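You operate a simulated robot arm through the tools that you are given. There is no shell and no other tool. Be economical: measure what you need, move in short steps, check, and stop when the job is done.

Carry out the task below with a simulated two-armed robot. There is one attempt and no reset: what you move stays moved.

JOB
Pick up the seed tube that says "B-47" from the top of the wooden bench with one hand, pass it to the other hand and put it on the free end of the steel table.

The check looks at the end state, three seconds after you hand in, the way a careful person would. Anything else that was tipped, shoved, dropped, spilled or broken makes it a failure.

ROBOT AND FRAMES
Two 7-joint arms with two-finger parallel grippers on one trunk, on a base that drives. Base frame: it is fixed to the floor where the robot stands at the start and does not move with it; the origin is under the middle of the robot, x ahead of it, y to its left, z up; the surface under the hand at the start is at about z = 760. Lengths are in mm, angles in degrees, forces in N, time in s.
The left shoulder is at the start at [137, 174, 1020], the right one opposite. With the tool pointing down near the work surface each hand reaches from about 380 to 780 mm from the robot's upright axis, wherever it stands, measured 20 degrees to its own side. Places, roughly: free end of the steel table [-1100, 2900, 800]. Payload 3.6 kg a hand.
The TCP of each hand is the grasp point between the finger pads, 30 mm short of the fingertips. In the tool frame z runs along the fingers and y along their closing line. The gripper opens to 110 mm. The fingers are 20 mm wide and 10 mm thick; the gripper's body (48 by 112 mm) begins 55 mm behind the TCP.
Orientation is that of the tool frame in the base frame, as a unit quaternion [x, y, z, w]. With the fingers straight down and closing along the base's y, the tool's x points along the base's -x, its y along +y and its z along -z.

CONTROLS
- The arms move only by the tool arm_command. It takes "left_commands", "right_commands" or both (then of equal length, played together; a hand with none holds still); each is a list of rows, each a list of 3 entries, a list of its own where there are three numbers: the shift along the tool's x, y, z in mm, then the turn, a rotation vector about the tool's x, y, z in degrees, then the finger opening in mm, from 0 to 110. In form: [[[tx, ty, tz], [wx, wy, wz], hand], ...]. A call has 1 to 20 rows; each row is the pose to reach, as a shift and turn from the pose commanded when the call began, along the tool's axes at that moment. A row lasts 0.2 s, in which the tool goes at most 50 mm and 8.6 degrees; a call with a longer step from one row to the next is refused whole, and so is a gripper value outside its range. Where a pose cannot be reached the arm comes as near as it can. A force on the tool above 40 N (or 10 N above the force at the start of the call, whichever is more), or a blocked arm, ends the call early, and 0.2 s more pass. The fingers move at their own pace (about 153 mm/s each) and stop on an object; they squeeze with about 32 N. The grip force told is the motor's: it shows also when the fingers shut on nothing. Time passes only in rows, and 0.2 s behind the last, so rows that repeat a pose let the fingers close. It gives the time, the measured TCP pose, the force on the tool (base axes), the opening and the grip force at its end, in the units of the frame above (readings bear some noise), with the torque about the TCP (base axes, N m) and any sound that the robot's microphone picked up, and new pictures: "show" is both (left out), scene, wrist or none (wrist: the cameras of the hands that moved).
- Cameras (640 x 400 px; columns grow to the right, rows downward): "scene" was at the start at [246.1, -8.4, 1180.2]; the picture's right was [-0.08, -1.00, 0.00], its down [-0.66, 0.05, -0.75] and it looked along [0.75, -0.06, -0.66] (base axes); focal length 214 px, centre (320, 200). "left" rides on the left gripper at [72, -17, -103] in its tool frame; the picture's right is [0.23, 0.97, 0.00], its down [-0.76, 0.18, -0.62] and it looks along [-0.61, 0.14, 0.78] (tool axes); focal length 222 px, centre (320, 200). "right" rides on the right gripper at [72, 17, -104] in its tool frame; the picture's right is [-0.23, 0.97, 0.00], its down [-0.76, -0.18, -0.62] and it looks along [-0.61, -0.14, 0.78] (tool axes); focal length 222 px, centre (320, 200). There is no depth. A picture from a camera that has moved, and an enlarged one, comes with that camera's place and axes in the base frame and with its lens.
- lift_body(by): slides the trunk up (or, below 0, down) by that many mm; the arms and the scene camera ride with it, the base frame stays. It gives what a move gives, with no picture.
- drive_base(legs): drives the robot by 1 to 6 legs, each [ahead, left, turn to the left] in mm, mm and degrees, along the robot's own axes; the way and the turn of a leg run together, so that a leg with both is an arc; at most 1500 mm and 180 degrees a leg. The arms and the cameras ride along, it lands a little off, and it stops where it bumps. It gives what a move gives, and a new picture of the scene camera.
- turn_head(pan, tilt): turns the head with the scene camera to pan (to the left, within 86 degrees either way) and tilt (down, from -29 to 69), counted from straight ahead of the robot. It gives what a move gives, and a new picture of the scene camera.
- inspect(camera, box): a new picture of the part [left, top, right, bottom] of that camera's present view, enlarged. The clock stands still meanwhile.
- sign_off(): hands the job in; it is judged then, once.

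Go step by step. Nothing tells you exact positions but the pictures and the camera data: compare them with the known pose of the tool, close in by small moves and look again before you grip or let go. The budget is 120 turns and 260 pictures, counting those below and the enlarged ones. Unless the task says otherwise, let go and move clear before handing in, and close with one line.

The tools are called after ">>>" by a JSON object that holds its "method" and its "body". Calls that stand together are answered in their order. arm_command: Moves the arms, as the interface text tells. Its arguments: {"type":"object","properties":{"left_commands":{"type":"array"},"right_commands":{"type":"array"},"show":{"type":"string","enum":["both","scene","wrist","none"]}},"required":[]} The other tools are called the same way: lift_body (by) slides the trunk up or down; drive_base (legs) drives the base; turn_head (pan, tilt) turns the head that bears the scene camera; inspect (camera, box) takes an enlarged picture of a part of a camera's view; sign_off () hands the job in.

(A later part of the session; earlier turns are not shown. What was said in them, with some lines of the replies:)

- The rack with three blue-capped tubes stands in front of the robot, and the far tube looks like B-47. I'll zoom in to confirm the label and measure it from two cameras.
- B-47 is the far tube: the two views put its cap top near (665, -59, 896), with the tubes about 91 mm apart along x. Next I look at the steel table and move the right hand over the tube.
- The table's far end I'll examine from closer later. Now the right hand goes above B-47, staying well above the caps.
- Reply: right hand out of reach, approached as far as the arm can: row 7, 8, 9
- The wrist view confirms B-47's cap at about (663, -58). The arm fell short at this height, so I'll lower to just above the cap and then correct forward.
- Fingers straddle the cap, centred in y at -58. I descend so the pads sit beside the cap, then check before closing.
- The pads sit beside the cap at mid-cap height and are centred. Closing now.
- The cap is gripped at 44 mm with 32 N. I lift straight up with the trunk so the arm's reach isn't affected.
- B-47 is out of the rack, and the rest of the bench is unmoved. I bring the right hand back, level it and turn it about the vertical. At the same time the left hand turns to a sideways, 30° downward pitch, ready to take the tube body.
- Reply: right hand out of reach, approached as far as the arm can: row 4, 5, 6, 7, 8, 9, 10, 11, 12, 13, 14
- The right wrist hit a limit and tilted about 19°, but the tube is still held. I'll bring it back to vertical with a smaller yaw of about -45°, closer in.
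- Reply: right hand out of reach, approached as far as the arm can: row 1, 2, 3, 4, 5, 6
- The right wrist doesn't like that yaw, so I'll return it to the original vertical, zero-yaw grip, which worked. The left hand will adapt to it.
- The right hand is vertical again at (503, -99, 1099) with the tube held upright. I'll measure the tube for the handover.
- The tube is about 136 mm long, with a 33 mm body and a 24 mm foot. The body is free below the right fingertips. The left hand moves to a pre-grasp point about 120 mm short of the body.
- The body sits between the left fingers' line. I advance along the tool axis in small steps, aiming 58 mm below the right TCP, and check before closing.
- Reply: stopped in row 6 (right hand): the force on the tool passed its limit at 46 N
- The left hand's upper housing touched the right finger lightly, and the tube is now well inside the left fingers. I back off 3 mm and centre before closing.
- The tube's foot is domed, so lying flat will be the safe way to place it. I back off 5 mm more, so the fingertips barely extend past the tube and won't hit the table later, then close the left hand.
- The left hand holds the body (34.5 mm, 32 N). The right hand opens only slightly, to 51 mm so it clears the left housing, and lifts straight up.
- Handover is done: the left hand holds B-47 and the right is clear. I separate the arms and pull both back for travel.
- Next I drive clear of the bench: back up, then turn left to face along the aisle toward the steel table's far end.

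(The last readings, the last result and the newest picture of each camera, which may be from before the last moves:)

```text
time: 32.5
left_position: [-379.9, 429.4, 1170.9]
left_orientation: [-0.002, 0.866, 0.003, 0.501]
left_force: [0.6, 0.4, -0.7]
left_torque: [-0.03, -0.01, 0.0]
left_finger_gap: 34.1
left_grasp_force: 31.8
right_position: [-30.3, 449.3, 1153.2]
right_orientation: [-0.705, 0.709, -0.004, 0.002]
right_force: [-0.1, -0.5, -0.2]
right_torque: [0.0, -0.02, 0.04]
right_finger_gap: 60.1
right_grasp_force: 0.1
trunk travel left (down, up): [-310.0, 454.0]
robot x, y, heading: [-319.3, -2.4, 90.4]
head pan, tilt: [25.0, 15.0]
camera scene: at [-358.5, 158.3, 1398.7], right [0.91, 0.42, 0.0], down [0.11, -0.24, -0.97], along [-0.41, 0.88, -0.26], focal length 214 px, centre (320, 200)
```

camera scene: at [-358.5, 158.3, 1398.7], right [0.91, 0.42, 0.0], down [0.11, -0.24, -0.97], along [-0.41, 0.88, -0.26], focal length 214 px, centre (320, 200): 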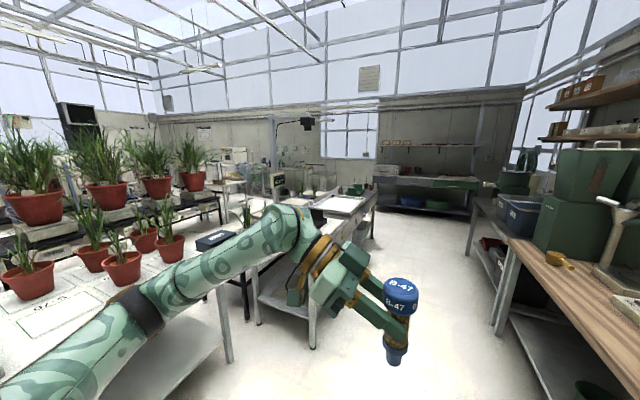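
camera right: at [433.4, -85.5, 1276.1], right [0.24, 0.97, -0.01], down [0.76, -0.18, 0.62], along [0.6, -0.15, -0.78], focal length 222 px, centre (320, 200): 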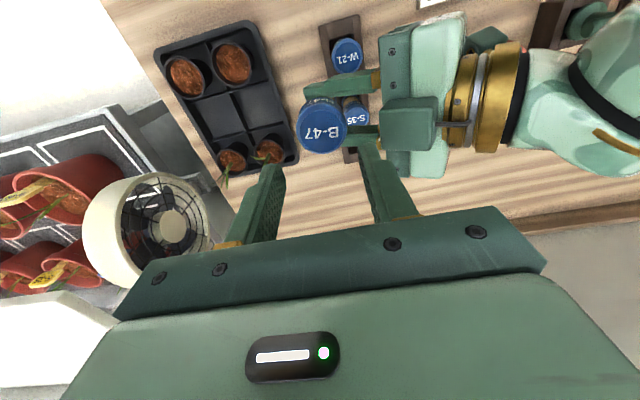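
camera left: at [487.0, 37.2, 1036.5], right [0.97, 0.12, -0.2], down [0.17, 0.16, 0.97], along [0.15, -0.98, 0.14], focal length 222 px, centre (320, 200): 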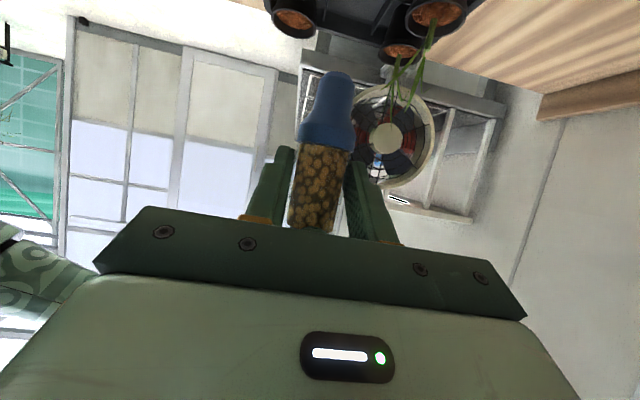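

The aisle is clear, with the bench edge at x≈224 and the steel table's front edge at x≈-780. I drive up the aisle to about y=2600.

>>> {"method": "drive_base", "body": {"legs": [[1300, 0, 0], [1250, 0, 0]]}}

>>> {"method": "turn_head", "body": {"pan": 80, "tilt": 30}}

```text
time: 44.9
left_position: [-400.4, 2985.5, 1171.3]
left_orientation: [-0.008, 0.866, 0.006, 0.501]
left_force: [0.6, 0.6, -0.9]
left_torque: [0.0, 0.04, 0.01]
left_finger_gap: 33.8
left_grasp_force: 32.2
right_position: [-51.0, 3009.3, 1153.4]
right_orientation: [0.708, -0.706, 0.004, -0.002]
right_force: [-0.9, 0.6, -0.1]
right_torque: [0.03, 0.02, -0.01]
right_finger_gap: 60.1
right_grasp_force: 0.0
trunk travel left (down, up): [-310.0, 454.0]
robot x, y, heading: [-336.8, 2555.7, 90.8]
head pan, tilt: [25.0, 15.0]
camera scene: at [-375.7, 2714.7, 1398.7], right [0.9, 0.43, 0.0], down [0.11, -0.23, -0.97], along [-0.42, 0.87, -0.26], focal length 214 px, centre (320, 200)
```

scene: 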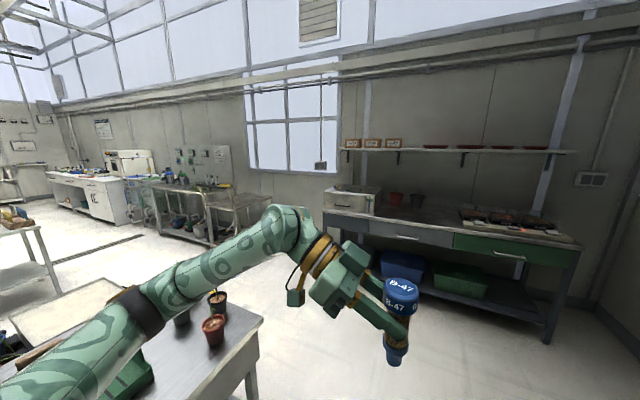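

```text
time: 46.2
left_position: [-400.1, 2985.7, 1170.3]
left_orientation: [-0.008, 0.866, 0.006, 0.501]
left_force: [-0.2, -0.1, -0.9]
left_torque: [-0.01, -0.03, 0.0]
left_finger_gap: 33.7
left_grasp_force: 32.4
right_position: [-50.6, 3008.3, 1153.8]
right_orientation: [0.709, -0.705, 0.004, -0.003]
right_force: [-0.6, 0.0, -0.1]
right_torque: [-0.01, -0.01, -0.02]
right_finger_gap: 59.6
right_grasp_force: 0.1
trunk travel left (down, up): [-310.0, 454.0]
robot x, y, heading: [-334.7, 2557.1, 90.6]
head pan, tilt: [80.0, 30.0]
camera scene: at [-424.5, 2644.8, 1374.6], right [0.16, 0.99, 0.0], down [0.49, -0.08, -0.87], along [-0.85, 0.14, -0.5], focal length 214 px, centre (320, 200)
```

scene: 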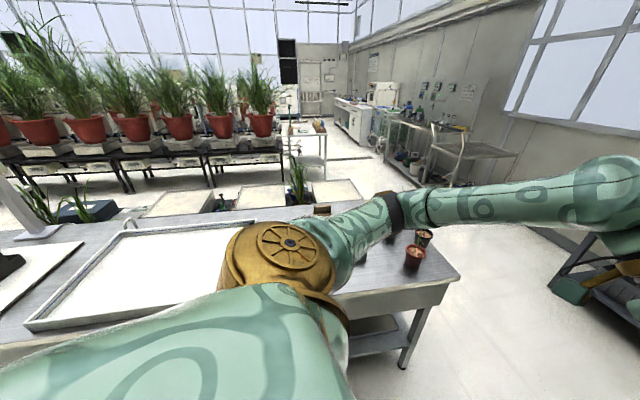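

The table's far end is partly hidden behind my arm. I turn to face the table and look down at it.

>>> {"method": "drive_base", "body": {"legs": [[0, 0, 89]]}}

>>> {"method": "turn_head", "body": {"pan": -20, "tilt": 40}}

```text
time: 50.3
left_position: [-766.8, 2503.1, 1170.6]
left_orientation: [-0.608, 0.616, 0.353, 0.356]
left_force: [-0.5, 0.5, -0.2]
left_torque: [-0.04, -0.02, 0.01]
left_finger_gap: 34.0
left_grasp_force: 31.9
right_position: [-777.8, 2853.1, 1154.7]
right_orientation: [1.0, -0.012, 0.001, -0.006]
right_force: [-0.5, 0.7, 0.1]
right_torque: [-0.02, 0.02, 0.03]
right_finger_gap: 60.2
right_grasp_force: 0.0
trunk travel left (down, up): [-310.0, 454.0]
robot x, y, heading: [-336.8, 2556.2, 179.0]
head pan, tilt: [80.0, 30.0]
camera scene: at [-426.9, 2467.2, 1374.5], right [-0.98, 0.19, 0.0], down [0.1, 0.49, -0.87], along [-0.16, -0.85, -0.5], focal length 214 px, centre (320, 200)
```

scene: 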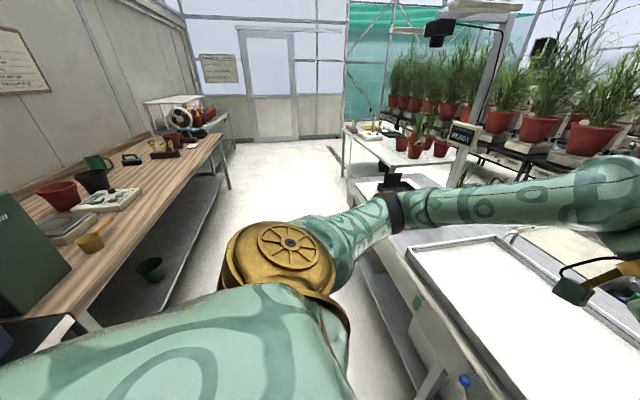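

```text
time: 52.1
left_position: [-766.0, 2503.2, 1170.5]
left_orientation: [-0.608, 0.616, 0.353, 0.356]
left_force: [0.4, 0.2, -1.3]
left_torque: [-0.04, 0.0, 0.0]
left_finger_gap: 34.0
left_grasp_force: 32.5
right_position: [-778.7, 2853.7, 1153.4]
right_orientation: [1.0, -0.012, 0.0, -0.005]
right_force: [0.3, -0.6, -0.5]
right_torque: [-0.01, 0.0, -0.02]
right_finger_gap: 60.0
right_grasp_force: 0.0
trunk travel left (down, up): [-310.0, 454.0]
robot x, y, heading: [-335.0, 2560.4, 179.1]
head pan, tilt: [-20.0, 40.0]
camera scene: at [-489.1, 2586.6, 1359.2], right [0.36, 0.93, 0.0], down [0.6, -0.23, -0.77], along [-0.72, 0.27, -0.64], focal length 214 px, centre (320, 200)
```

scene: 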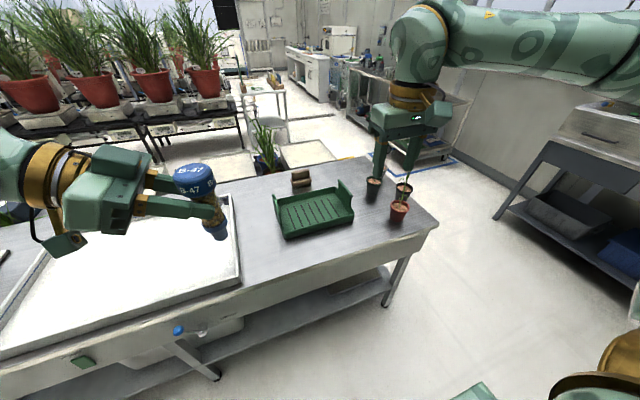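

The far end holds a green slatted tray, a brown block and three small pots, with bare steel in front of and beside the tray. I zoom in to choose a clear spot.

>>> {"method": "inspect", "body": {"camera": "scene", "box": [220, 140, 450, 300]}}

```text
2.50 times, centred on (335, 220) of scene
camera zoom: at [-489.1, 2586.6, 1359.2], right [0.36, 0.93, 0.0], down [0.6, -0.23, -0.77], along [-0.72, 0.27, -0.64], focal length 536 px, centre (282, 150)
```

zoom: 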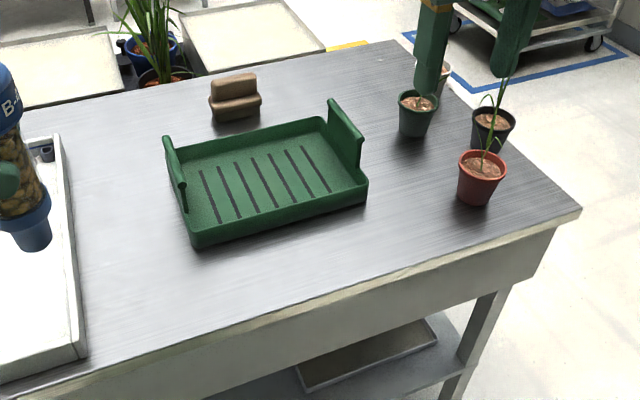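

I choose bare steel in front of the green tray near its right end, around (-898, 2860), with the tube lying parallel to the table edge. I slide the base right so the left hand reaches it comfortably.

>>> {"method": "drive_base", "body": {"legs": [[0, -400, 1]]}}

```text
time: 54.6
left_position: [-762.4, 2894.3, 1170.5]
left_orientation: [0.614, -0.61, -0.357, -0.352]
left_force: [0.5, 0.2, -0.5]
left_torque: [-0.01, -0.03, -0.02]
left_finger_gap: 33.7
left_grasp_force: 31.5
right_position: [-779.6, 3244.6, 1153.5]
right_orientation: [1.0, -0.004, 0.001, -0.004]
right_force: [0.4, 0.1, -0.1]
right_torque: [-0.01, 0.0, -0.01]
right_finger_gap: 60.2
right_grasp_force: 0.2
trunk travel left (down, up): [-310.0, 454.0]
robot x, y, heading: [-333.3, 2953.5, 179.9]
head pan, tilt: [-20.0, 40.0]
camera scene: at [-486.0, 2982.3, 1359.1], right [0.34, 0.94, 0.0], down [0.6, -0.22, -0.77], along [-0.72, 0.26, -0.64], focal length 214 px, centre (320, 200)
```

scene: 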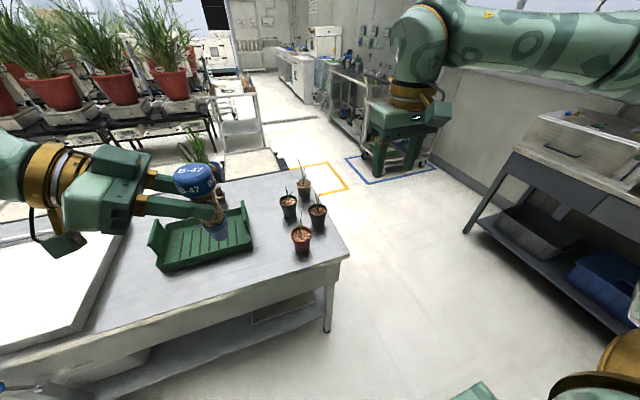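

Now I rotate the left hand 90° about its closing axis so the tube goes horizontal, well above the table.

>>> {"method": "arm_command", "body": {"left_commands": [[[0, 0, 0], [0, 8.2, 0], 20], [[0, 0, 0], [0, 16.4, 0], 20], [[0, 0, 0], [0, 24.6, 0], 20], [[0, 0, 0], [0, 32.8, 0], 20], [[0, 0, 0], [0, 41, 0], 20], [[0, 0, 0], [0, 49.2, 0], 20], [[0, 0, 0], [0, 57.4, 0], 20], [[0, 0, 0], [0, 65.6, 0], 20], [[0, 0, 0], [0, 73.8, 0], 20], [[0, 0, 0], [0, 82, 0], 20], [[0, 0, 0], [0, 90, 0], 20], [[0, 0, 0], [0, 90, 0], 20]]}}

>>> {"method": "turn_head", "body": {"pan": 0, "tilt": 40}}

```text
time: 57.2
left_position: [-804.4, 2828.7, 1171.0]
left_orientation: [0.684, -0.682, 0.181, 0.185]
left_force: [-0.1, 0.4, -1.1]
left_torque: [0.03, -0.02, 0.0]
left_finger_gap: 33.8
left_grasp_force: 32.0
left hand out of reach, approached as far as the arm can: row 10, 11, 12
right_position: [-780.5, 3243.9, 1152.7]
right_orientation: [1.0, -0.004, 0.001, -0.004]
right_force: [0.7, 1.1, 0.0]
right_torque: [0.02, -0.04, 0.0]
right_finger_gap: 60.1
right_grasp_force: 0.1
trunk travel left (down, up): [-310.0, 454.0]
robot x, y, heading: [-331.5, 2953.3, 180.2]
head pan, tilt: [-20.0, 40.0]
camera scene: at [-485.5, 2982.5, 1359.2], right [0.34, 0.94, 0.0], down [0.6, -0.22, -0.77], along [-0.72, 0.26, -0.64], focal length 214 px, centre (320, 200)
camera left: at [-786.6, 2816.8, 1297.9], right [-0.97, -0.2, 0.12], down [-0.18, 0.97, 0.16], along [-0.15, 0.13, -0.98], focal length 222 px, centre (320, 200)
```

scene: 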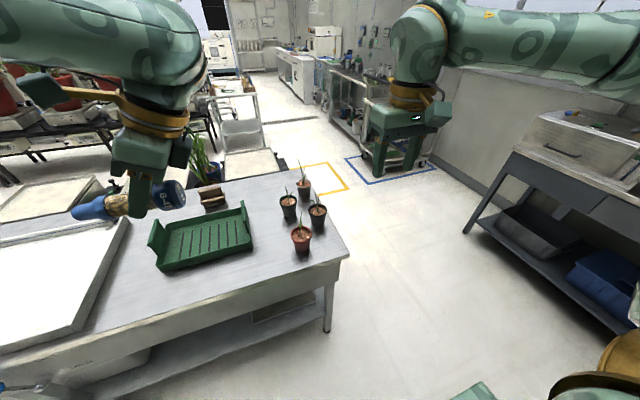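
left: 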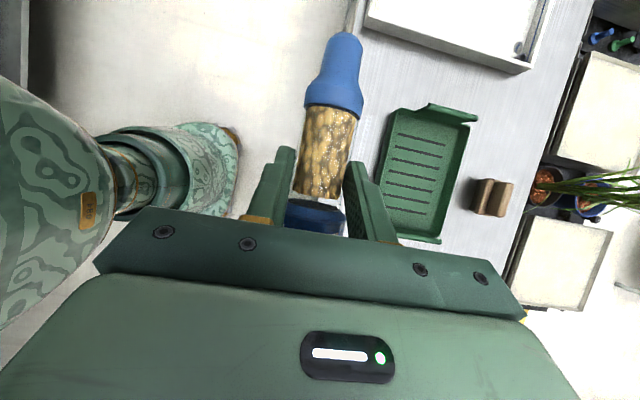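

```text
time: 58.0
left_position: [-803.8, 2827.3, 1170.9]
left_orientation: [0.686, -0.68, 0.181, 0.184]
left_force: [-0.2, 0.1, -0.1]
left_torque: [0.0, -0.01, 0.01]
left_finger_gap: 34.0
left_grasp_force: 31.9
right_position: [-780.4, 3242.7, 1152.8]
right_orientation: [1.0, -0.004, 0.001, -0.006]
right_force: [-0.7, 0.5, 0.3]
right_torque: [0.01, 0.0, -0.04]
right_finger_gap: 60.1
right_grasp_force: 0.0
trunk travel left (down, up): [-310.0, 454.0]
robot x, y, heading: [-332.3, 2954.7, 179.8]
head pan, tilt: [0.0, 40.0]
camera scene: at [-491.2, 2952.6, 1359.2], right [0.0, 1.0, 0.0], down [0.64, 0.0, -0.77], along [-0.77, 0.0, -0.64], focal length 214 px, centre (320, 200)
```

scene: 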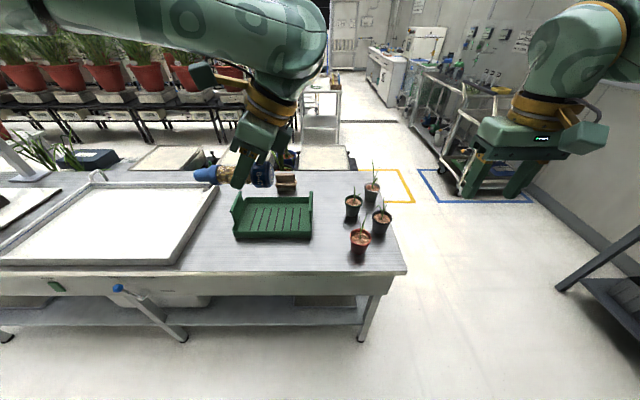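

The tube is now horizontal in the left hand, as planned. I lower the trunk to bring the hands nearer table height.

>>> {"method": "lift_body", "body": {"by": -130}}

```text
time: 59.6
left_position: [-841.0, 2826.5, 989.2]
left_orientation: [-0.673, 0.691, -0.221, -0.142]
left_force: [0.4, 0.6, -1.2]
left_torque: [0.04, 0.05, 0.01]
left_finger_gap: 33.6
left_grasp_force: 32.3
right_position: [-779.5, 3243.8, 1024.6]
right_orientation: [1.0, -0.004, 0.0, -0.004]
right_force: [0.5, -0.1, -0.5]
right_torque: [-0.01, 0.02, -0.01]
right_finger_gap: 60.0
right_grasp_force: 0.0
trunk travel left (down, up): [-180.0, 584.0]
robot x, y, heading: [-330.4, 2953.8, 180.0]
head pan, tilt: [0.0, 40.0]
```

I level the left hand again and bring it over the target spot at about 940 mm height, then look.

>>> {"method": "arm_command", "body": {"left_commands": [[[-13, 15, 5], [-1.5, 0, -0.8], 20], [[-26, 31, 9], [-2.9, 0.1, -1.5], 20], [[-40, 46, 14], [-4.4, 0.1, -2.3], 20], [[-53, 62, 18], [-5.8, 0.2, -3.06], 20], [[-53, 62, 18], [-5.8, 0.2, -3.06], 20]]}}

>>> {"method": "turn_head", "body": {"pan": 10, "tilt": 45}}

```text
time: 60.8
left_position: [-898.6, 2863.2, 939.4]
left_orientation: [-0.683, 0.683, -0.183, -0.183]
left_force: [0.8, 0.3, -0.8]
left_torque: [0.01, 0.0, -0.01]
left_finger_gap: 34.2
left_grasp_force: 32.3
right_position: [-781.0, 3242.5, 1023.3]
right_orientation: [1.0, -0.005, 0.001, -0.005]
right_force: [-0.5, -0.1, -0.1]
right_torque: [-0.03, 0.01, 0.0]
right_finger_gap: 60.0
right_grasp_force: 0.1
trunk travel left (down, up): [-180.0, 584.0]
robot x, y, heading: [-332.0, 2949.7, 180.3]
head pan, tilt: [0.0, 40.0]
camera scene: at [-554.3, 2952.4, 1224.8], right [0.0, 1.0, 0.0], down [0.64, 0.0, -0.77], along [-0.77, 0.0, -0.64], focal length 214 px, centre (320, 200)
camera left: at [-881.7, 2852.7, 1067.5], right [-0.97, -0.2, 0.11], down [-0.18, 0.97, 0.16], along [-0.14, 0.13, -0.98], focal length 222 px, centre (320, 200)
```

scene: 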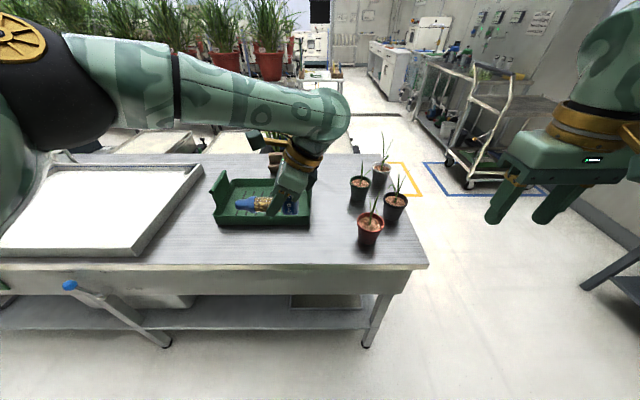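
left: 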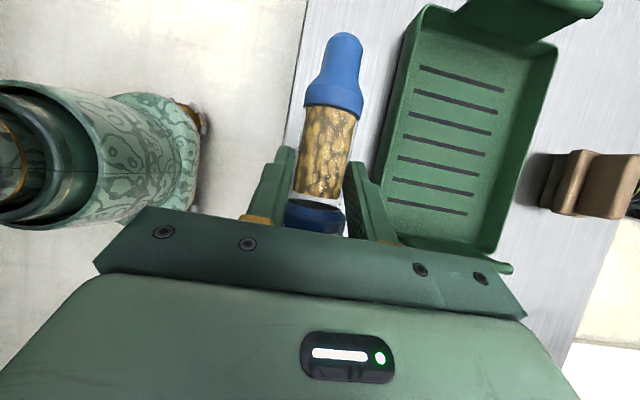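

```text
time: 61.5
left_position: [-898.2, 2863.8, 940.1]
left_orientation: [-0.683, 0.683, -0.184, -0.182]
left_force: [0.2, -0.6, -1.2]
left_torque: [0.02, -0.01, -0.01]
left_finger_gap: 33.9
left_grasp_force: 32.4
right_position: [-780.3, 3242.9, 1024.6]
right_orientation: [1.0, -0.005, 0.001, -0.006]
right_force: [-1.5, -0.3, 0.1]
right_torque: [0.02, -0.01, -0.01]
right_finger_gap: 60.2
right_grasp_force: 0.1
trunk travel left (down, up): [-180.0, 584.0]
robot x, y, heading: [-327.8, 2953.8, 180.1]
head pan, tilt: [10.0, 45.0]
camera scene: at [-549.7, 2938.5, 1217.5], right [-0.17, 0.98, 0.0], down [0.7, 0.12, -0.71], along [-0.7, -0.12, -0.71], focal length 214 px, centre (320, 200)
```

scene: 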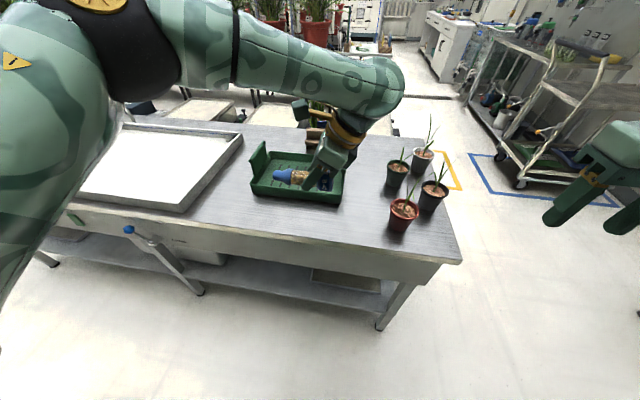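

The wrist camera shows the table edge nearer x≈-877, which implies a top about 740–750 mm high, so I shift 40 mm further in and go down to 850 to re-check.

>>> {"method": "arm_command", "body": {"left_commands": [[[0, 20, 0], [0, 0, 0], 20], [[0, 40, 0], [0, 0, 0], 20], [[-15, 40, 26], [0, 0, 0], 20], [[-30, 40, 52], [0, 0, 0], 20], [[-45, 40, 78], [0, 0, 0], 20], [[-45, 40, 78], [0, 0, 0], 20]]}}

>>> {"method": "inspect", "body": {"camera": "scene", "box": [240, 110, 460, 260]}}

```text
time: 62.9
left_position: [-938.2, 2861.7, 851.1]
left_orientation: [-0.683, 0.683, -0.183, -0.183]
left_force: [0.8, -0.3, -0.9]
left_torque: [-0.03, 0.03, 0.0]
left_finger_gap: 33.8
left_grasp_force: 32.6
right_position: [-780.1, 3244.4, 1022.9]
right_orientation: [1.0, -0.004, 0.001, -0.004]
right_force: [-0.4, -0.1, 0.5]
right_torque: [0.0, 0.02, 0.0]
right_finger_gap: 60.1
right_grasp_force: 0.0
trunk travel left (down, up): [-180.0, 584.0]
robot x, y, heading: [-330.2, 2956.3, 180.2]
head pan, tilt: [10.0, 45.0]
camera scene: at [-549.4, 2938.4, 1217.6], right [-0.17, 0.98, 0.0], down [0.7, 0.12, -0.71], along [-0.7, -0.12, -0.71], focal length 214 px, centre (320, 200)
camera left: at [-921.9, 2852.0, 977.9], right [-0.97, -0.2, 0.11], down [-0.18, 0.97, 0.16], along [-0.14, 0.13, -0.98], focal length 222 px, centre (320, 200)
```

scene: 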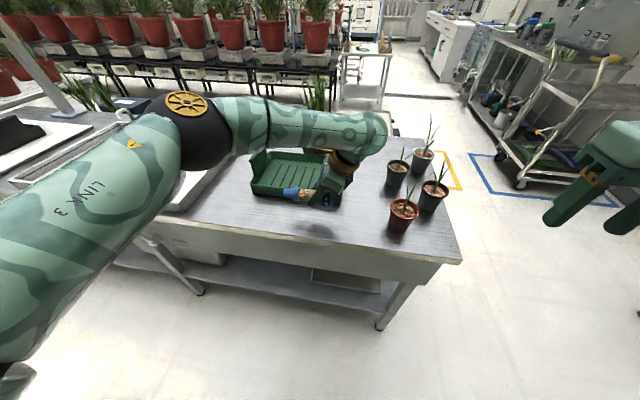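
left: 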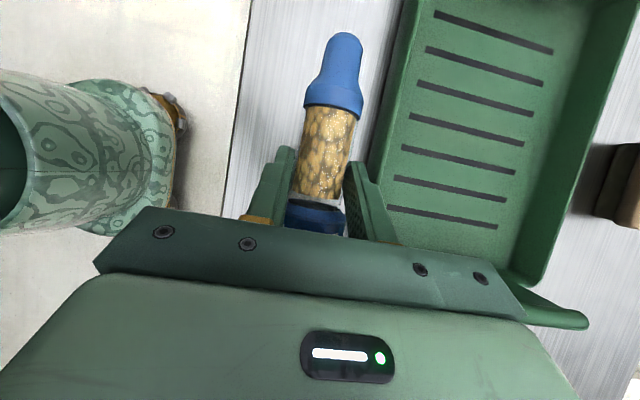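

```text
2.67 times, centred on (350, 185) of scene
camera zoom: at [-549.4, 2938.4, 1217.6], right [-0.17, 0.98, 0.0], down [0.7, 0.12, -0.71], along [-0.7, -0.12, -0.71], focal length 572 px, centre (240, 240)
```

zoom: 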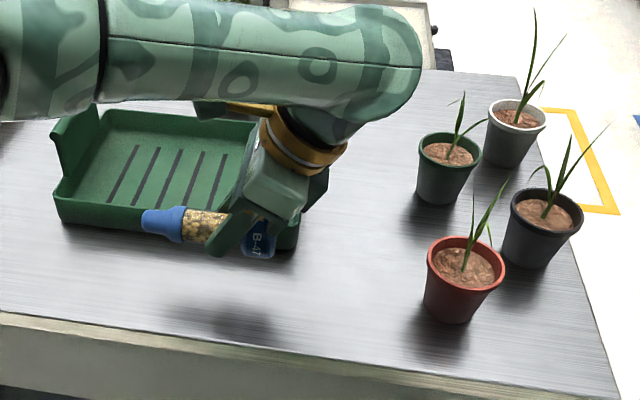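

The two cameras disagree on where the table edge is, so I inspect the wrist view around that line before lowering.

>>> {"method": "inspect", "body": {"camera": "left", "box": [130, 0, 410, 210]}}

>>> {"method": "inspect", "body": {"camera": "scene", "box": [270, 160, 380, 270]}}

```text
1.90 times, centred on (270, 105) of left
camera zoom: at [-921.9, 2852.0, 977.9], right [-0.97, -0.2, 0.11], down [-0.18, 0.97, 0.16], along [-0.14, 0.13, -0.98], focal length 423 px, centre (415, 381)
```

zoom: 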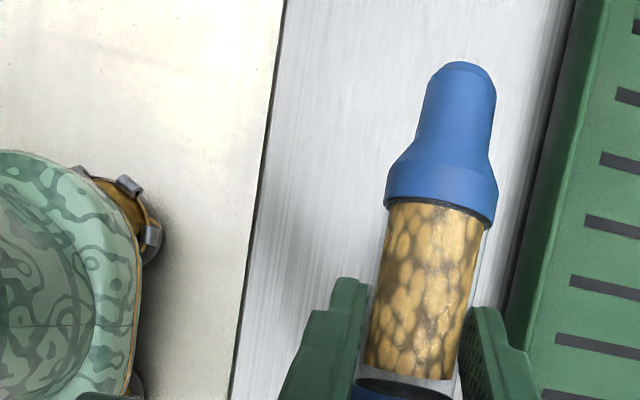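

```text
3.64 times, centred on (325, 215) of scene
camera zoom: at [-549.4, 2938.4, 1217.6], right [-0.17, 0.98, 0.0], down [0.7, 0.12, -0.71], along [-0.7, -0.12, -0.71], focal length 780 px, centre (302, 146)
```

zoom: 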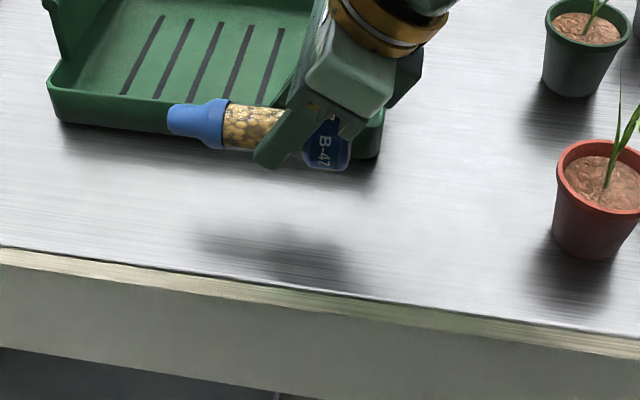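

Cross-checking tray features in both views puts the table top near z≈780 and the edge near x≈-857, with the tray front at about -978. I centre the tube in that strip and lower to just above contact.

>>> {"method": "arm_command", "body": {"left_commands": [[[0, -14, 0], [0, 0, 0], 20], [[-5, -14, 8.7], [0, 0, 0], 20], [[-10, -14, 17.3], [0, 0, 0], 20], [[-10, -14, 17.3], [0, 0, 0], 20]], "show": "none"}}

>>> {"method": "inspect", "body": {"camera": "scene", "box": [270, 160, 380, 270]}}

```text
time: 63.9
left_position: [-924.7, 2862.5, 830.0]
left_orientation: [-0.683, 0.683, -0.183, -0.182]
left_force: [0.6, -0.9, -0.7]
left_torque: [0.01, 0.01, 0.01]
left_finger_gap: 33.8
left_grasp_force: 32.2
right_position: [-780.1, 3244.6, 1024.1]
right_orientation: [1.0, -0.004, 0.001, -0.005]
right_force: [0.6, 0.5, 0.3]
right_torque: [-0.01, 0.0, 0.03]
right_finger_gap: 60.1
right_grasp_force: 0.0
trunk travel left (down, up): [-180.0, 584.0]
robot x, y, heading: [-329.8, 2953.9, 179.8]
head pan, tilt: [10.0, 45.0]
```

```text
3.64 times, centred on (325, 215) of scene
camera zoom: at [-549.7, 2938.4, 1217.4], right [-0.17, 0.98, 0.0], down [0.7, 0.12, -0.71], along [-0.7, -0.12, -0.71], focal length 780 px, centre (302, 146)
```

zoom: 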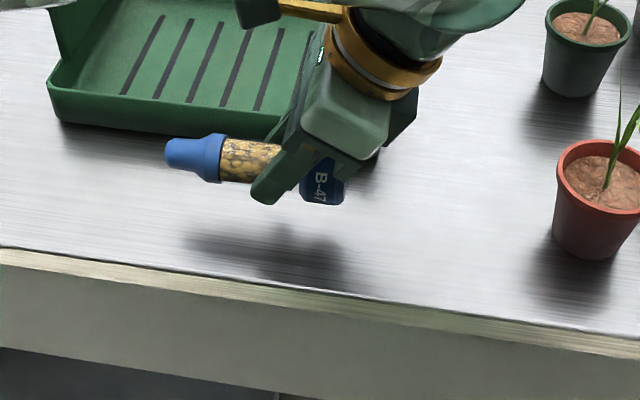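

The tube's foot end looks about 6° high relative to the table edge. I tilt it down by that much and keep lowering in small steps.

>>> {"method": "arm_command", "body": {"left_commands": [[[-2, 0, 3.5], [0, -3, 0], 20], [[-4, 0, 7], [0, -6, 0], 20], [[-4, 0, 7], [0, -6, 0], 20]], "show": "none"}}

>>> {"method": "inspect", "body": {"camera": "scene", "box": [280, 170, 370, 250]}}

```text
time: 64.7
left_position: [-925.2, 2862.9, 822.7]
left_orientation: [-0.692, 0.692, -0.147, -0.146]
left_force: [-0.6, 0.2, -0.5]
left_torque: [0.01, -0.02, -0.01]
left_finger_gap: 33.7
left_grasp_force: 32.2
right_position: [-780.1, 3243.0, 1023.9]
right_orientation: [1.0, -0.005, 0.001, -0.005]
right_force: [0.1, 0.2, -0.4]
right_torque: [-0.01, -0.03, -0.01]
right_finger_gap: 60.1
right_grasp_force: 0.0
trunk travel left (down, up): [-180.0, 584.0]
robot x, y, heading: [-330.0, 2953.2, 180.1]
head pan, tilt: [10.0, 45.0]
```

```text
5.00 times, centred on (325, 210) of scene
camera zoom: at [-549.7, 2938.5, 1217.4], right [-0.17, 0.98, 0.0], down [0.7, 0.12, -0.71], along [-0.7, -0.12, -0.71], focal length 1072 px, centre (295, 150)
```

zoom: 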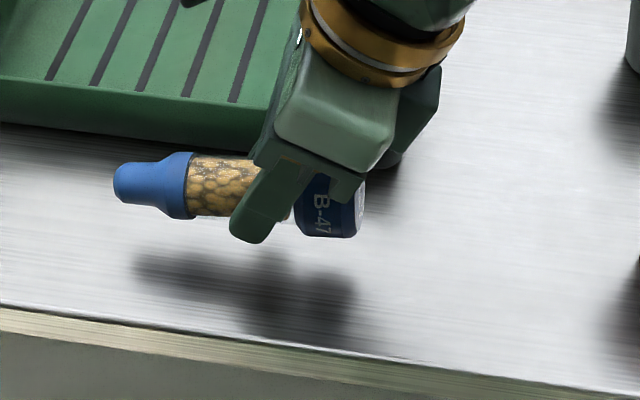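

The tube is now parallel to the tabletop, and its shadow shows a remaining gap. I keep descending in small steps.

>>> {"method": "arm_command", "body": {"left_commands": [[[-2, 0, 4.6], [0, 0, 0], 20], [[-4, 0, 9.1], [0, 0, 0], 20], [[-4, 0, 9.1], [0, 0, 0], 20]], "show": "none"}}

>>> {"method": "inspect", "body": {"camera": "scene", "box": [280, 170, 370, 250]}}

```text
time: 65.5
left_position: [-923.2, 2864.0, 812.5]
left_orientation: [0.692, -0.691, 0.148, 0.147]
left_force: [0.5, 0.2, -0.6]
left_torque: [0.01, 0.0, 0.0]
left_finger_gap: 33.7
left_grasp_force: 32.0
right_position: [-779.6, 3243.6, 1023.6]
right_orientation: [1.0, -0.005, 0.001, -0.006]
right_force: [0.8, -0.1, 0.0]
right_torque: [0.01, 0.05, -0.03]
right_finger_gap: 60.3
right_grasp_force: 0.1
trunk travel left (down, up): [-180.0, 584.0]
robot x, y, heading: [-329.5, 2952.1, 180.0]
head pan, tilt: [10.0, 45.0]
```

```text
5.00 times, centred on (325, 210) of scene
camera zoom: at [-549.7, 2938.4, 1217.5], right [-0.17, 0.98, 0.0], down [0.7, 0.12, -0.71], along [-0.7, -0.12, -0.71], focal length 1072 px, centre (295, 150)
```

zoom: 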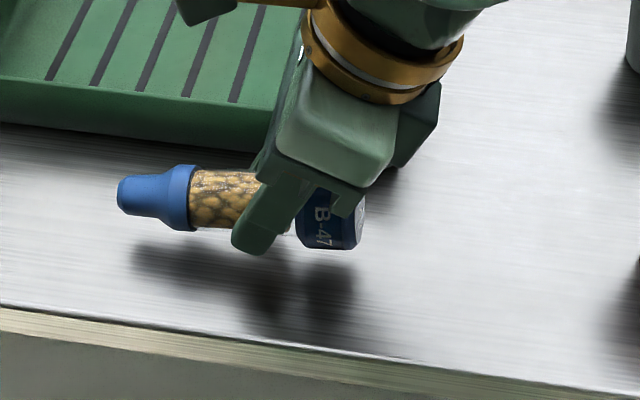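

No contact yet; about 25 mm seems to remain. Continuing down.

>>> {"method": "arm_command", "body": {"left_commands": [[[-2, 0, 4.6], [0, 0, 0], 20], [[-4, 0, 9.1], [0, 0, 0], 20], [[-6, 0, 13.7], [0, 0, 0], 20], [[-6, 0, 13.7], [0, 0, 0], 20]], "show": "none"}}

>>> {"method": "inspect", "body": {"camera": "scene", "box": [280, 170, 370, 250]}}

```text
time: 66.5
left_position: [-924.6, 2862.9, 800.1]
left_orientation: [-0.691, 0.692, -0.146, -0.148]
left_force: [-2.4, 0.7, 14.8]
left_torque: [-1.02, 0.09, -0.12]
left_finger_gap: 33.8
left_grasp_force: 31.4
right_position: [-778.9, 3243.6, 1024.4]
right_orientation: [1.0, -0.005, 0.001, -0.004]
right_force: [-0.5, 0.2, 0.5]
right_torque: [0.0, 0.02, 0.0]
right_finger_gap: 59.7
right_grasp_force: 0.0
trunk travel left (down, up): [-180.0, 584.0]
robot x, y, heading: [-330.1, 2951.4, 180.1]
head pan, tilt: [10.0, 45.0]
```

```text
5.00 times, centred on (325, 210) of scene
camera zoom: at [-548.3, 2938.8, 1218.0], right [-0.17, 0.98, 0.0], down [0.7, 0.12, -0.71], along [-0.7, -0.12, -0.71], focal length 1072 px, centre (295, 150)
```

zoom: 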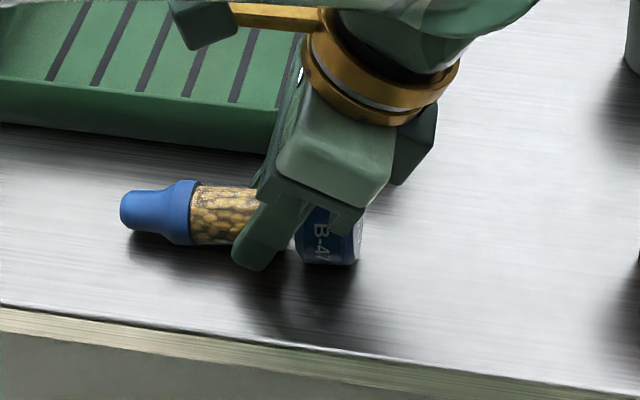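

Contact came at the foot tip (15 N, torque arm about 69 mm toward the foot). I back off 4 mm, raise the foot side 4°, and ease down again.

>>> {"method": "arm_command", "body": {"left_commands": [[[1.6, 0, -3.7], [0, 0, 0], 20], [[1.6, 0, -3.7], [0, 4, 0], 20], [[0.8, 0, -1.8], [0, 4, 0], 20], [[0.8, 0, -1.8], [0, 4, 0], 20]], "show": "none"}}

>>> {"method": "inspect", "body": {"camera": "scene", "box": [290, 190, 360, 240]}}

```text
time: 67.5
left_position: [-923.9, 2863.7, 799.6]
left_orientation: [-0.686, 0.686, -0.171, -0.171]
left_force: [-0.3, 0.2, -1.1]
left_torque: [0.0, 0.01, 0.0]
left_finger_gap: 33.7
left_grasp_force: 32.2
right_position: [-780.0, 3243.9, 1022.7]
right_orientation: [1.0, -0.004, 0.002, -0.005]
right_force: [-0.6, -0.1, 0.9]
right_torque: [0.02, -0.02, 0.01]
right_finger_gap: 60.0
right_grasp_force: 0.1
trunk travel left (down, up): [-180.0, 584.0]
robot x, y, heading: [-332.8, 2955.9, 179.9]
head pan, tilt: [10.0, 45.0]
```

```text
8.00 times, centred on (325, 215) of scene
camera zoom: at [-549.6, 2938.5, 1217.4], right [-0.17, 0.98, 0.0], down [0.7, 0.12, -0.71], along [-0.7, -0.12, -0.71], focal length 1716 px, centre (280, 80)
```

zoom: 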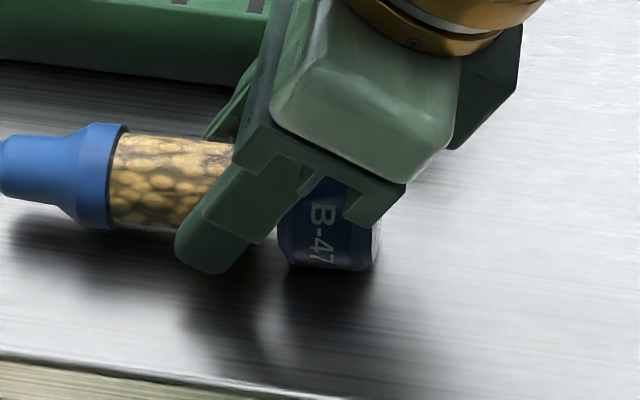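

No contact at this angle yet. Lowering 4 mm more.

>>> {"method": "arm_command", "body": {"left_commands": [[[-0.9, 0, 1.8], [0, 0, 0], 20], [[-1.9, 0, 3.5], [0, 0, 0], 20], [[-1.9, 0, 3.5], [0, 0, 0], 20]], "show": "none"}}

```text
time: 68.3
left_position: [-924.3, 2863.3, 798.5]
left_orientation: [0.687, -0.685, 0.17, 0.172]
left_force: [-0.9, -0.1, 13.1]
left_torque: [0.22, 0.11, 0.01]
left_finger_gap: 33.9
left_grasp_force: 32.1
right_position: [-778.9, 3242.5, 1024.4]
right_orientation: [1.0, -0.005, 0.0, -0.004]
right_force: [0.8, 0.6, -0.2]
right_torque: [-0.02, 0.01, -0.01]
right_finger_gap: 60.1
right_grasp_force: 0.1
trunk travel left (down, up): [-180.0, 584.0]
robot x, y, heading: [-330.5, 2951.6, 179.7]
head pan, tilt: [10.0, 45.0]
```

Contact is now shared between the cap and foot sides (13 N, centred near the grip). I ease the preload and open gradually, then look.

>>> {"method": "arm_command", "body": {"left_commands": [[[0.9, 0, -1.8], [0, 0, 0], 20], [[0.9, 0, -1.8], [0, 0, 0], 34], [[0.9, 0, -1.8], [0, 0, 0], 38], [[0.9, 0, -1.8], [0, 0, 0], 42], [[0.9, 0, -1.8], [0, 0, 0], 46], [[0.9, 0, -1.8], [0, 0, 0], 50], [[0.9, 0, -1.8], [0, 0, 0], 50]]}}

>>> {"method": "inspect", "body": {"camera": "scene", "box": [280, 180, 370, 250]}}

```text
time: 69.9
left_position: [-924.4, 2863.5, 797.8]
left_orientation: [-0.686, 0.686, -0.172, -0.171]
left_force: [-0.2, 0.4, 0.5]
left_torque: [-0.02, 0.01, 0.01]
left_finger_gap: 50.2
left_grasp_force: 0.0
right_position: [-779.5, 3243.5, 1023.0]
right_orientation: [1.0, -0.004, 0.001, -0.004]
right_force: [-0.2, 0.3, 0.6]
right_torque: [0.01, -0.04, -0.01]
right_finger_gap: 59.9
right_grasp_force: 0.2
trunk travel left (down, up): [-180.0, 584.0]
robot x, y, heading: [-328.5, 2954.3, 180.0]
head pan, tilt: [10.0, 45.0]
camera scene: at [-549.6, 2938.4, 1217.5], right [-0.17, 0.98, 0.0], down [0.7, 0.12, -0.71], along [-0.7, -0.12, -0.71], focal length 214 px, centre (320, 200)
camera left: at [-907.7, 2847.8, 923.8], right [-0.97, -0.2, 0.11], down [-0.18, 0.97, 0.19], along [-0.14, 0.17, -0.98], focal length 222 px, centre (320, 200)
```

scene: 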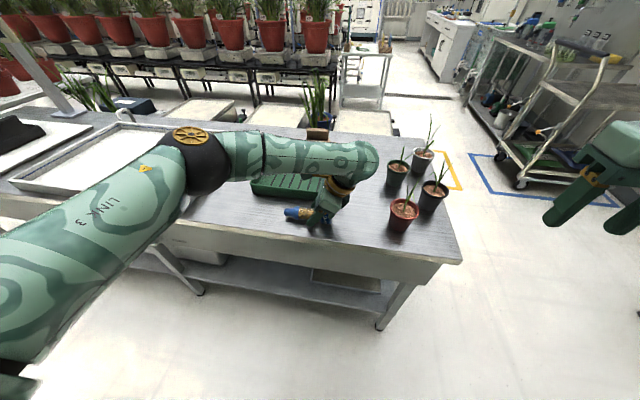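
left: 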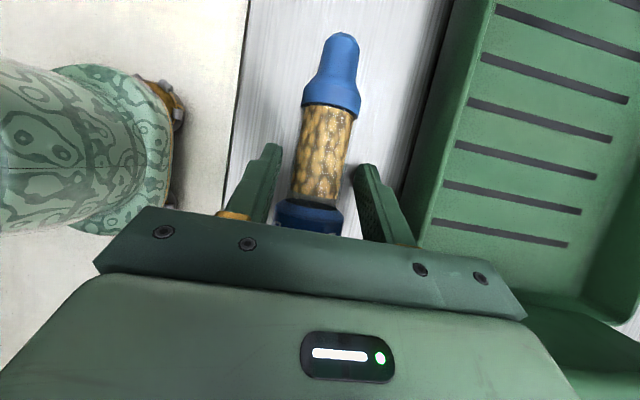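

```text
5.71 times, centred on (325, 215) of scene
camera zoom: at [-549.6, 2938.4, 1217.5], right [-0.17, 0.98, 0.0], down [0.7, 0.12, -0.71], along [-0.7, -0.12, -0.71], focal length 1226 px, centre (291, 114)
```

zoom: 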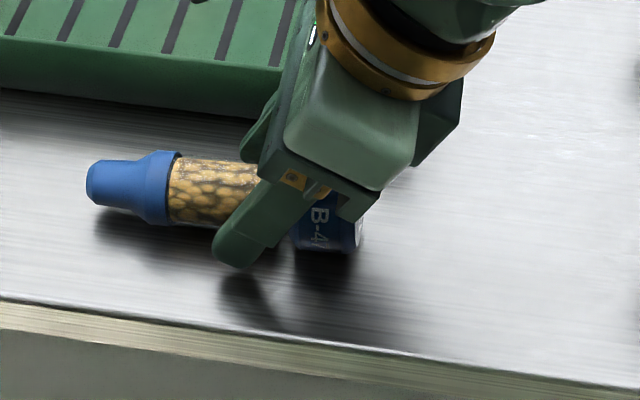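

The tube rests still on the steel with the fingers clear of it. I open slightly more and rise straight up.

>>> {"method": "arm_command", "body": {"left_commands": [[[0.9, 0, -1.8], [0, 0, 0], 58], [[4.7, 0, -8.8], [0, 0, 0], 58], [[9.4, 0, -17.6], [0, 0, 0], 58], [[16.4, 0, -30.8], [0, 0, 0], 58], [[28, 0, -53], [0, 0, 0], 58], [[42, 0, -79], [0, 0, 0], 58], [[56, 0, -105], [0, 0, 0], 58], [[70, 0, -132], [0, 0, 0], 58]]}}

>>> {"method": "inspect", "body": {"camera": "scene", "box": [240, 120, 460, 270]}}

```text
time: 71.7
left_position: [-922.6, 2864.1, 946.8]
left_orientation: [0.687, -0.685, 0.172, 0.171]
left_force: [0.7, -0.7, -0.5]
left_torque: [-0.02, 0.02, 0.0]
left_finger_gap: 58.0
left_grasp_force: 0.1
right_position: [-779.4, 3243.8, 1024.1]
right_orientation: [1.0, -0.005, 0.001, -0.005]
right_force: [0.0, -0.9, -0.3]
right_torque: [0.01, 0.02, 0.02]
right_finger_gap: 59.9
right_grasp_force: 0.0
trunk travel left (down, up): [-180.0, 584.0]
robot x, y, heading: [-332.1, 2953.5, 180.3]
head pan, tilt: [10.0, 45.0]
camera scene: at [-549.1, 2938.5, 1217.6], right [-0.17, 0.98, 0.0], down [0.7, 0.12, -0.71], along [-0.7, -0.12, -0.71], focal length 214 px, centre (320, 200)
camera left: at [-907.3, 2848.4, 1073.8], right [-0.97, -0.2, 0.11], down [-0.18, 0.97, 0.19], along [-0.14, 0.17, -0.98], focal length 222 px, centre (320, 200)
```

scene: 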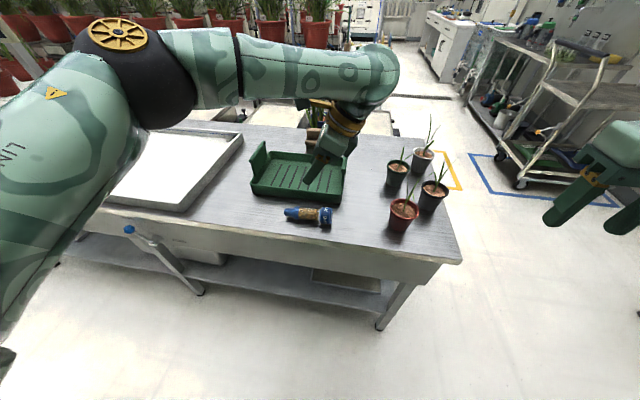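
left: 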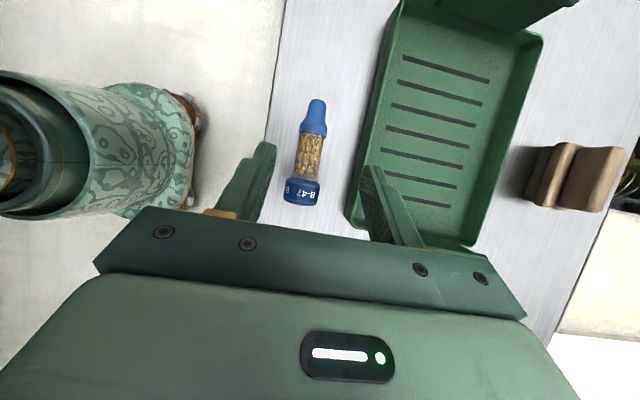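

```text
2.67 times, centred on (350, 195) of scene
camera zoom: at [-549.1, 2938.5, 1217.6], right [-0.17, 0.98, 0.0], down [0.7, 0.12, -0.71], along [-0.7, -0.12, -0.71], focal length 572 px, centre (240, 213)
```

zoom: 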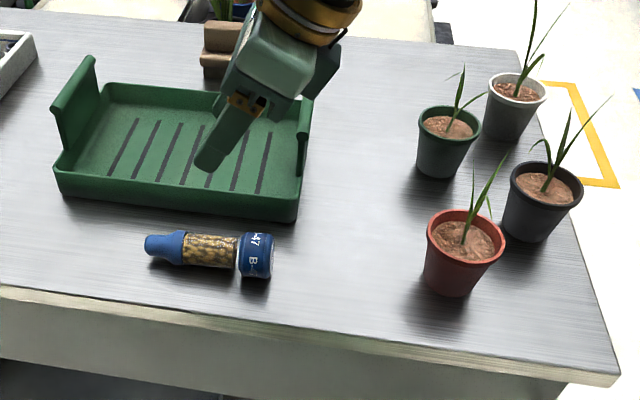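

The tube lies on bare steel, clear of the tray and pots. I move the hand a little higher and check that it isn't rolling.

>>> {"method": "arm_command", "body": {"left_commands": [[[14, 0, -26], [0, 0, 0], 58], [[28, 0, -52], [0, 0, 0], 58], [[28, 0, -52], [0, 0, 0], 58], [[28, 0, -52], [0, 0, 0], 58], [[28, 0, -52], [0, 0, 0], 58], [[28, 0, -52], [0, 0, 0], 58]], "show": "none"}}

>>> {"method": "inspect", "body": {"camera": "scene", "box": [240, 120, 460, 270]}}

```text
time: 73.1
left_position: [-924.7, 2864.1, 1005.3]
left_orientation: [0.687, -0.686, 0.172, 0.171]
left_force: [-0.8, -0.4, 0.1]
left_torque: [-0.03, 0.03, -0.02]
left_finger_gap: 57.9
left_grasp_force: 0.1
right_position: [-779.7, 3243.8, 1023.3]
right_orientation: [1.0, -0.004, 0.001, -0.004]
right_force: [-0.5, 1.2, -0.5]
right_torque: [0.03, -0.01, -0.02]
right_finger_gap: 60.1
right_grasp_force: 0.1
trunk travel left (down, up): [-180.0, 584.0]
robot x, y, heading: [-331.2, 2954.5, 179.9]
head pan, tilt: [10.0, 45.0]
```

```text
2.67 times, centred on (350, 195) of scene
camera zoom: at [-549.6, 2938.4, 1217.5], right [-0.17, 0.98, 0.0], down [0.7, 0.12, -0.71], along [-0.7, -0.12, -0.71], focal length 572 px, centre (240, 213)
```

zoom: 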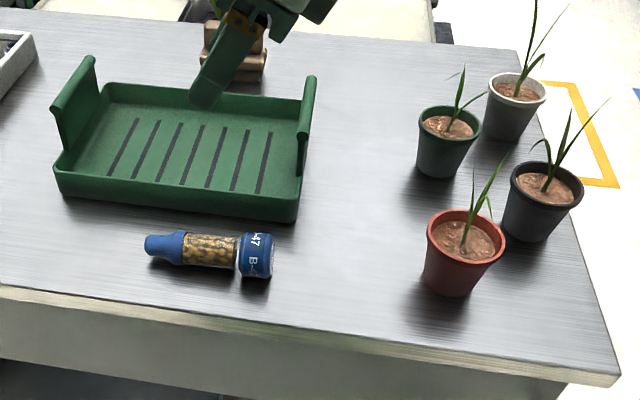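

The tube hasn't moved between the two pictures and both hands are clear, so I hand in.

>>> {"method": "sign_off", "body": {}}

```text
The job is handed in.
```

I picked B-47 up from the bench with the right hand, passed it to the left, and laid it on its side on bare steel at the free end of the steel table. It was still in the last pictures, and I saw nothing else disturbed. I laid it down because its foot is domed.
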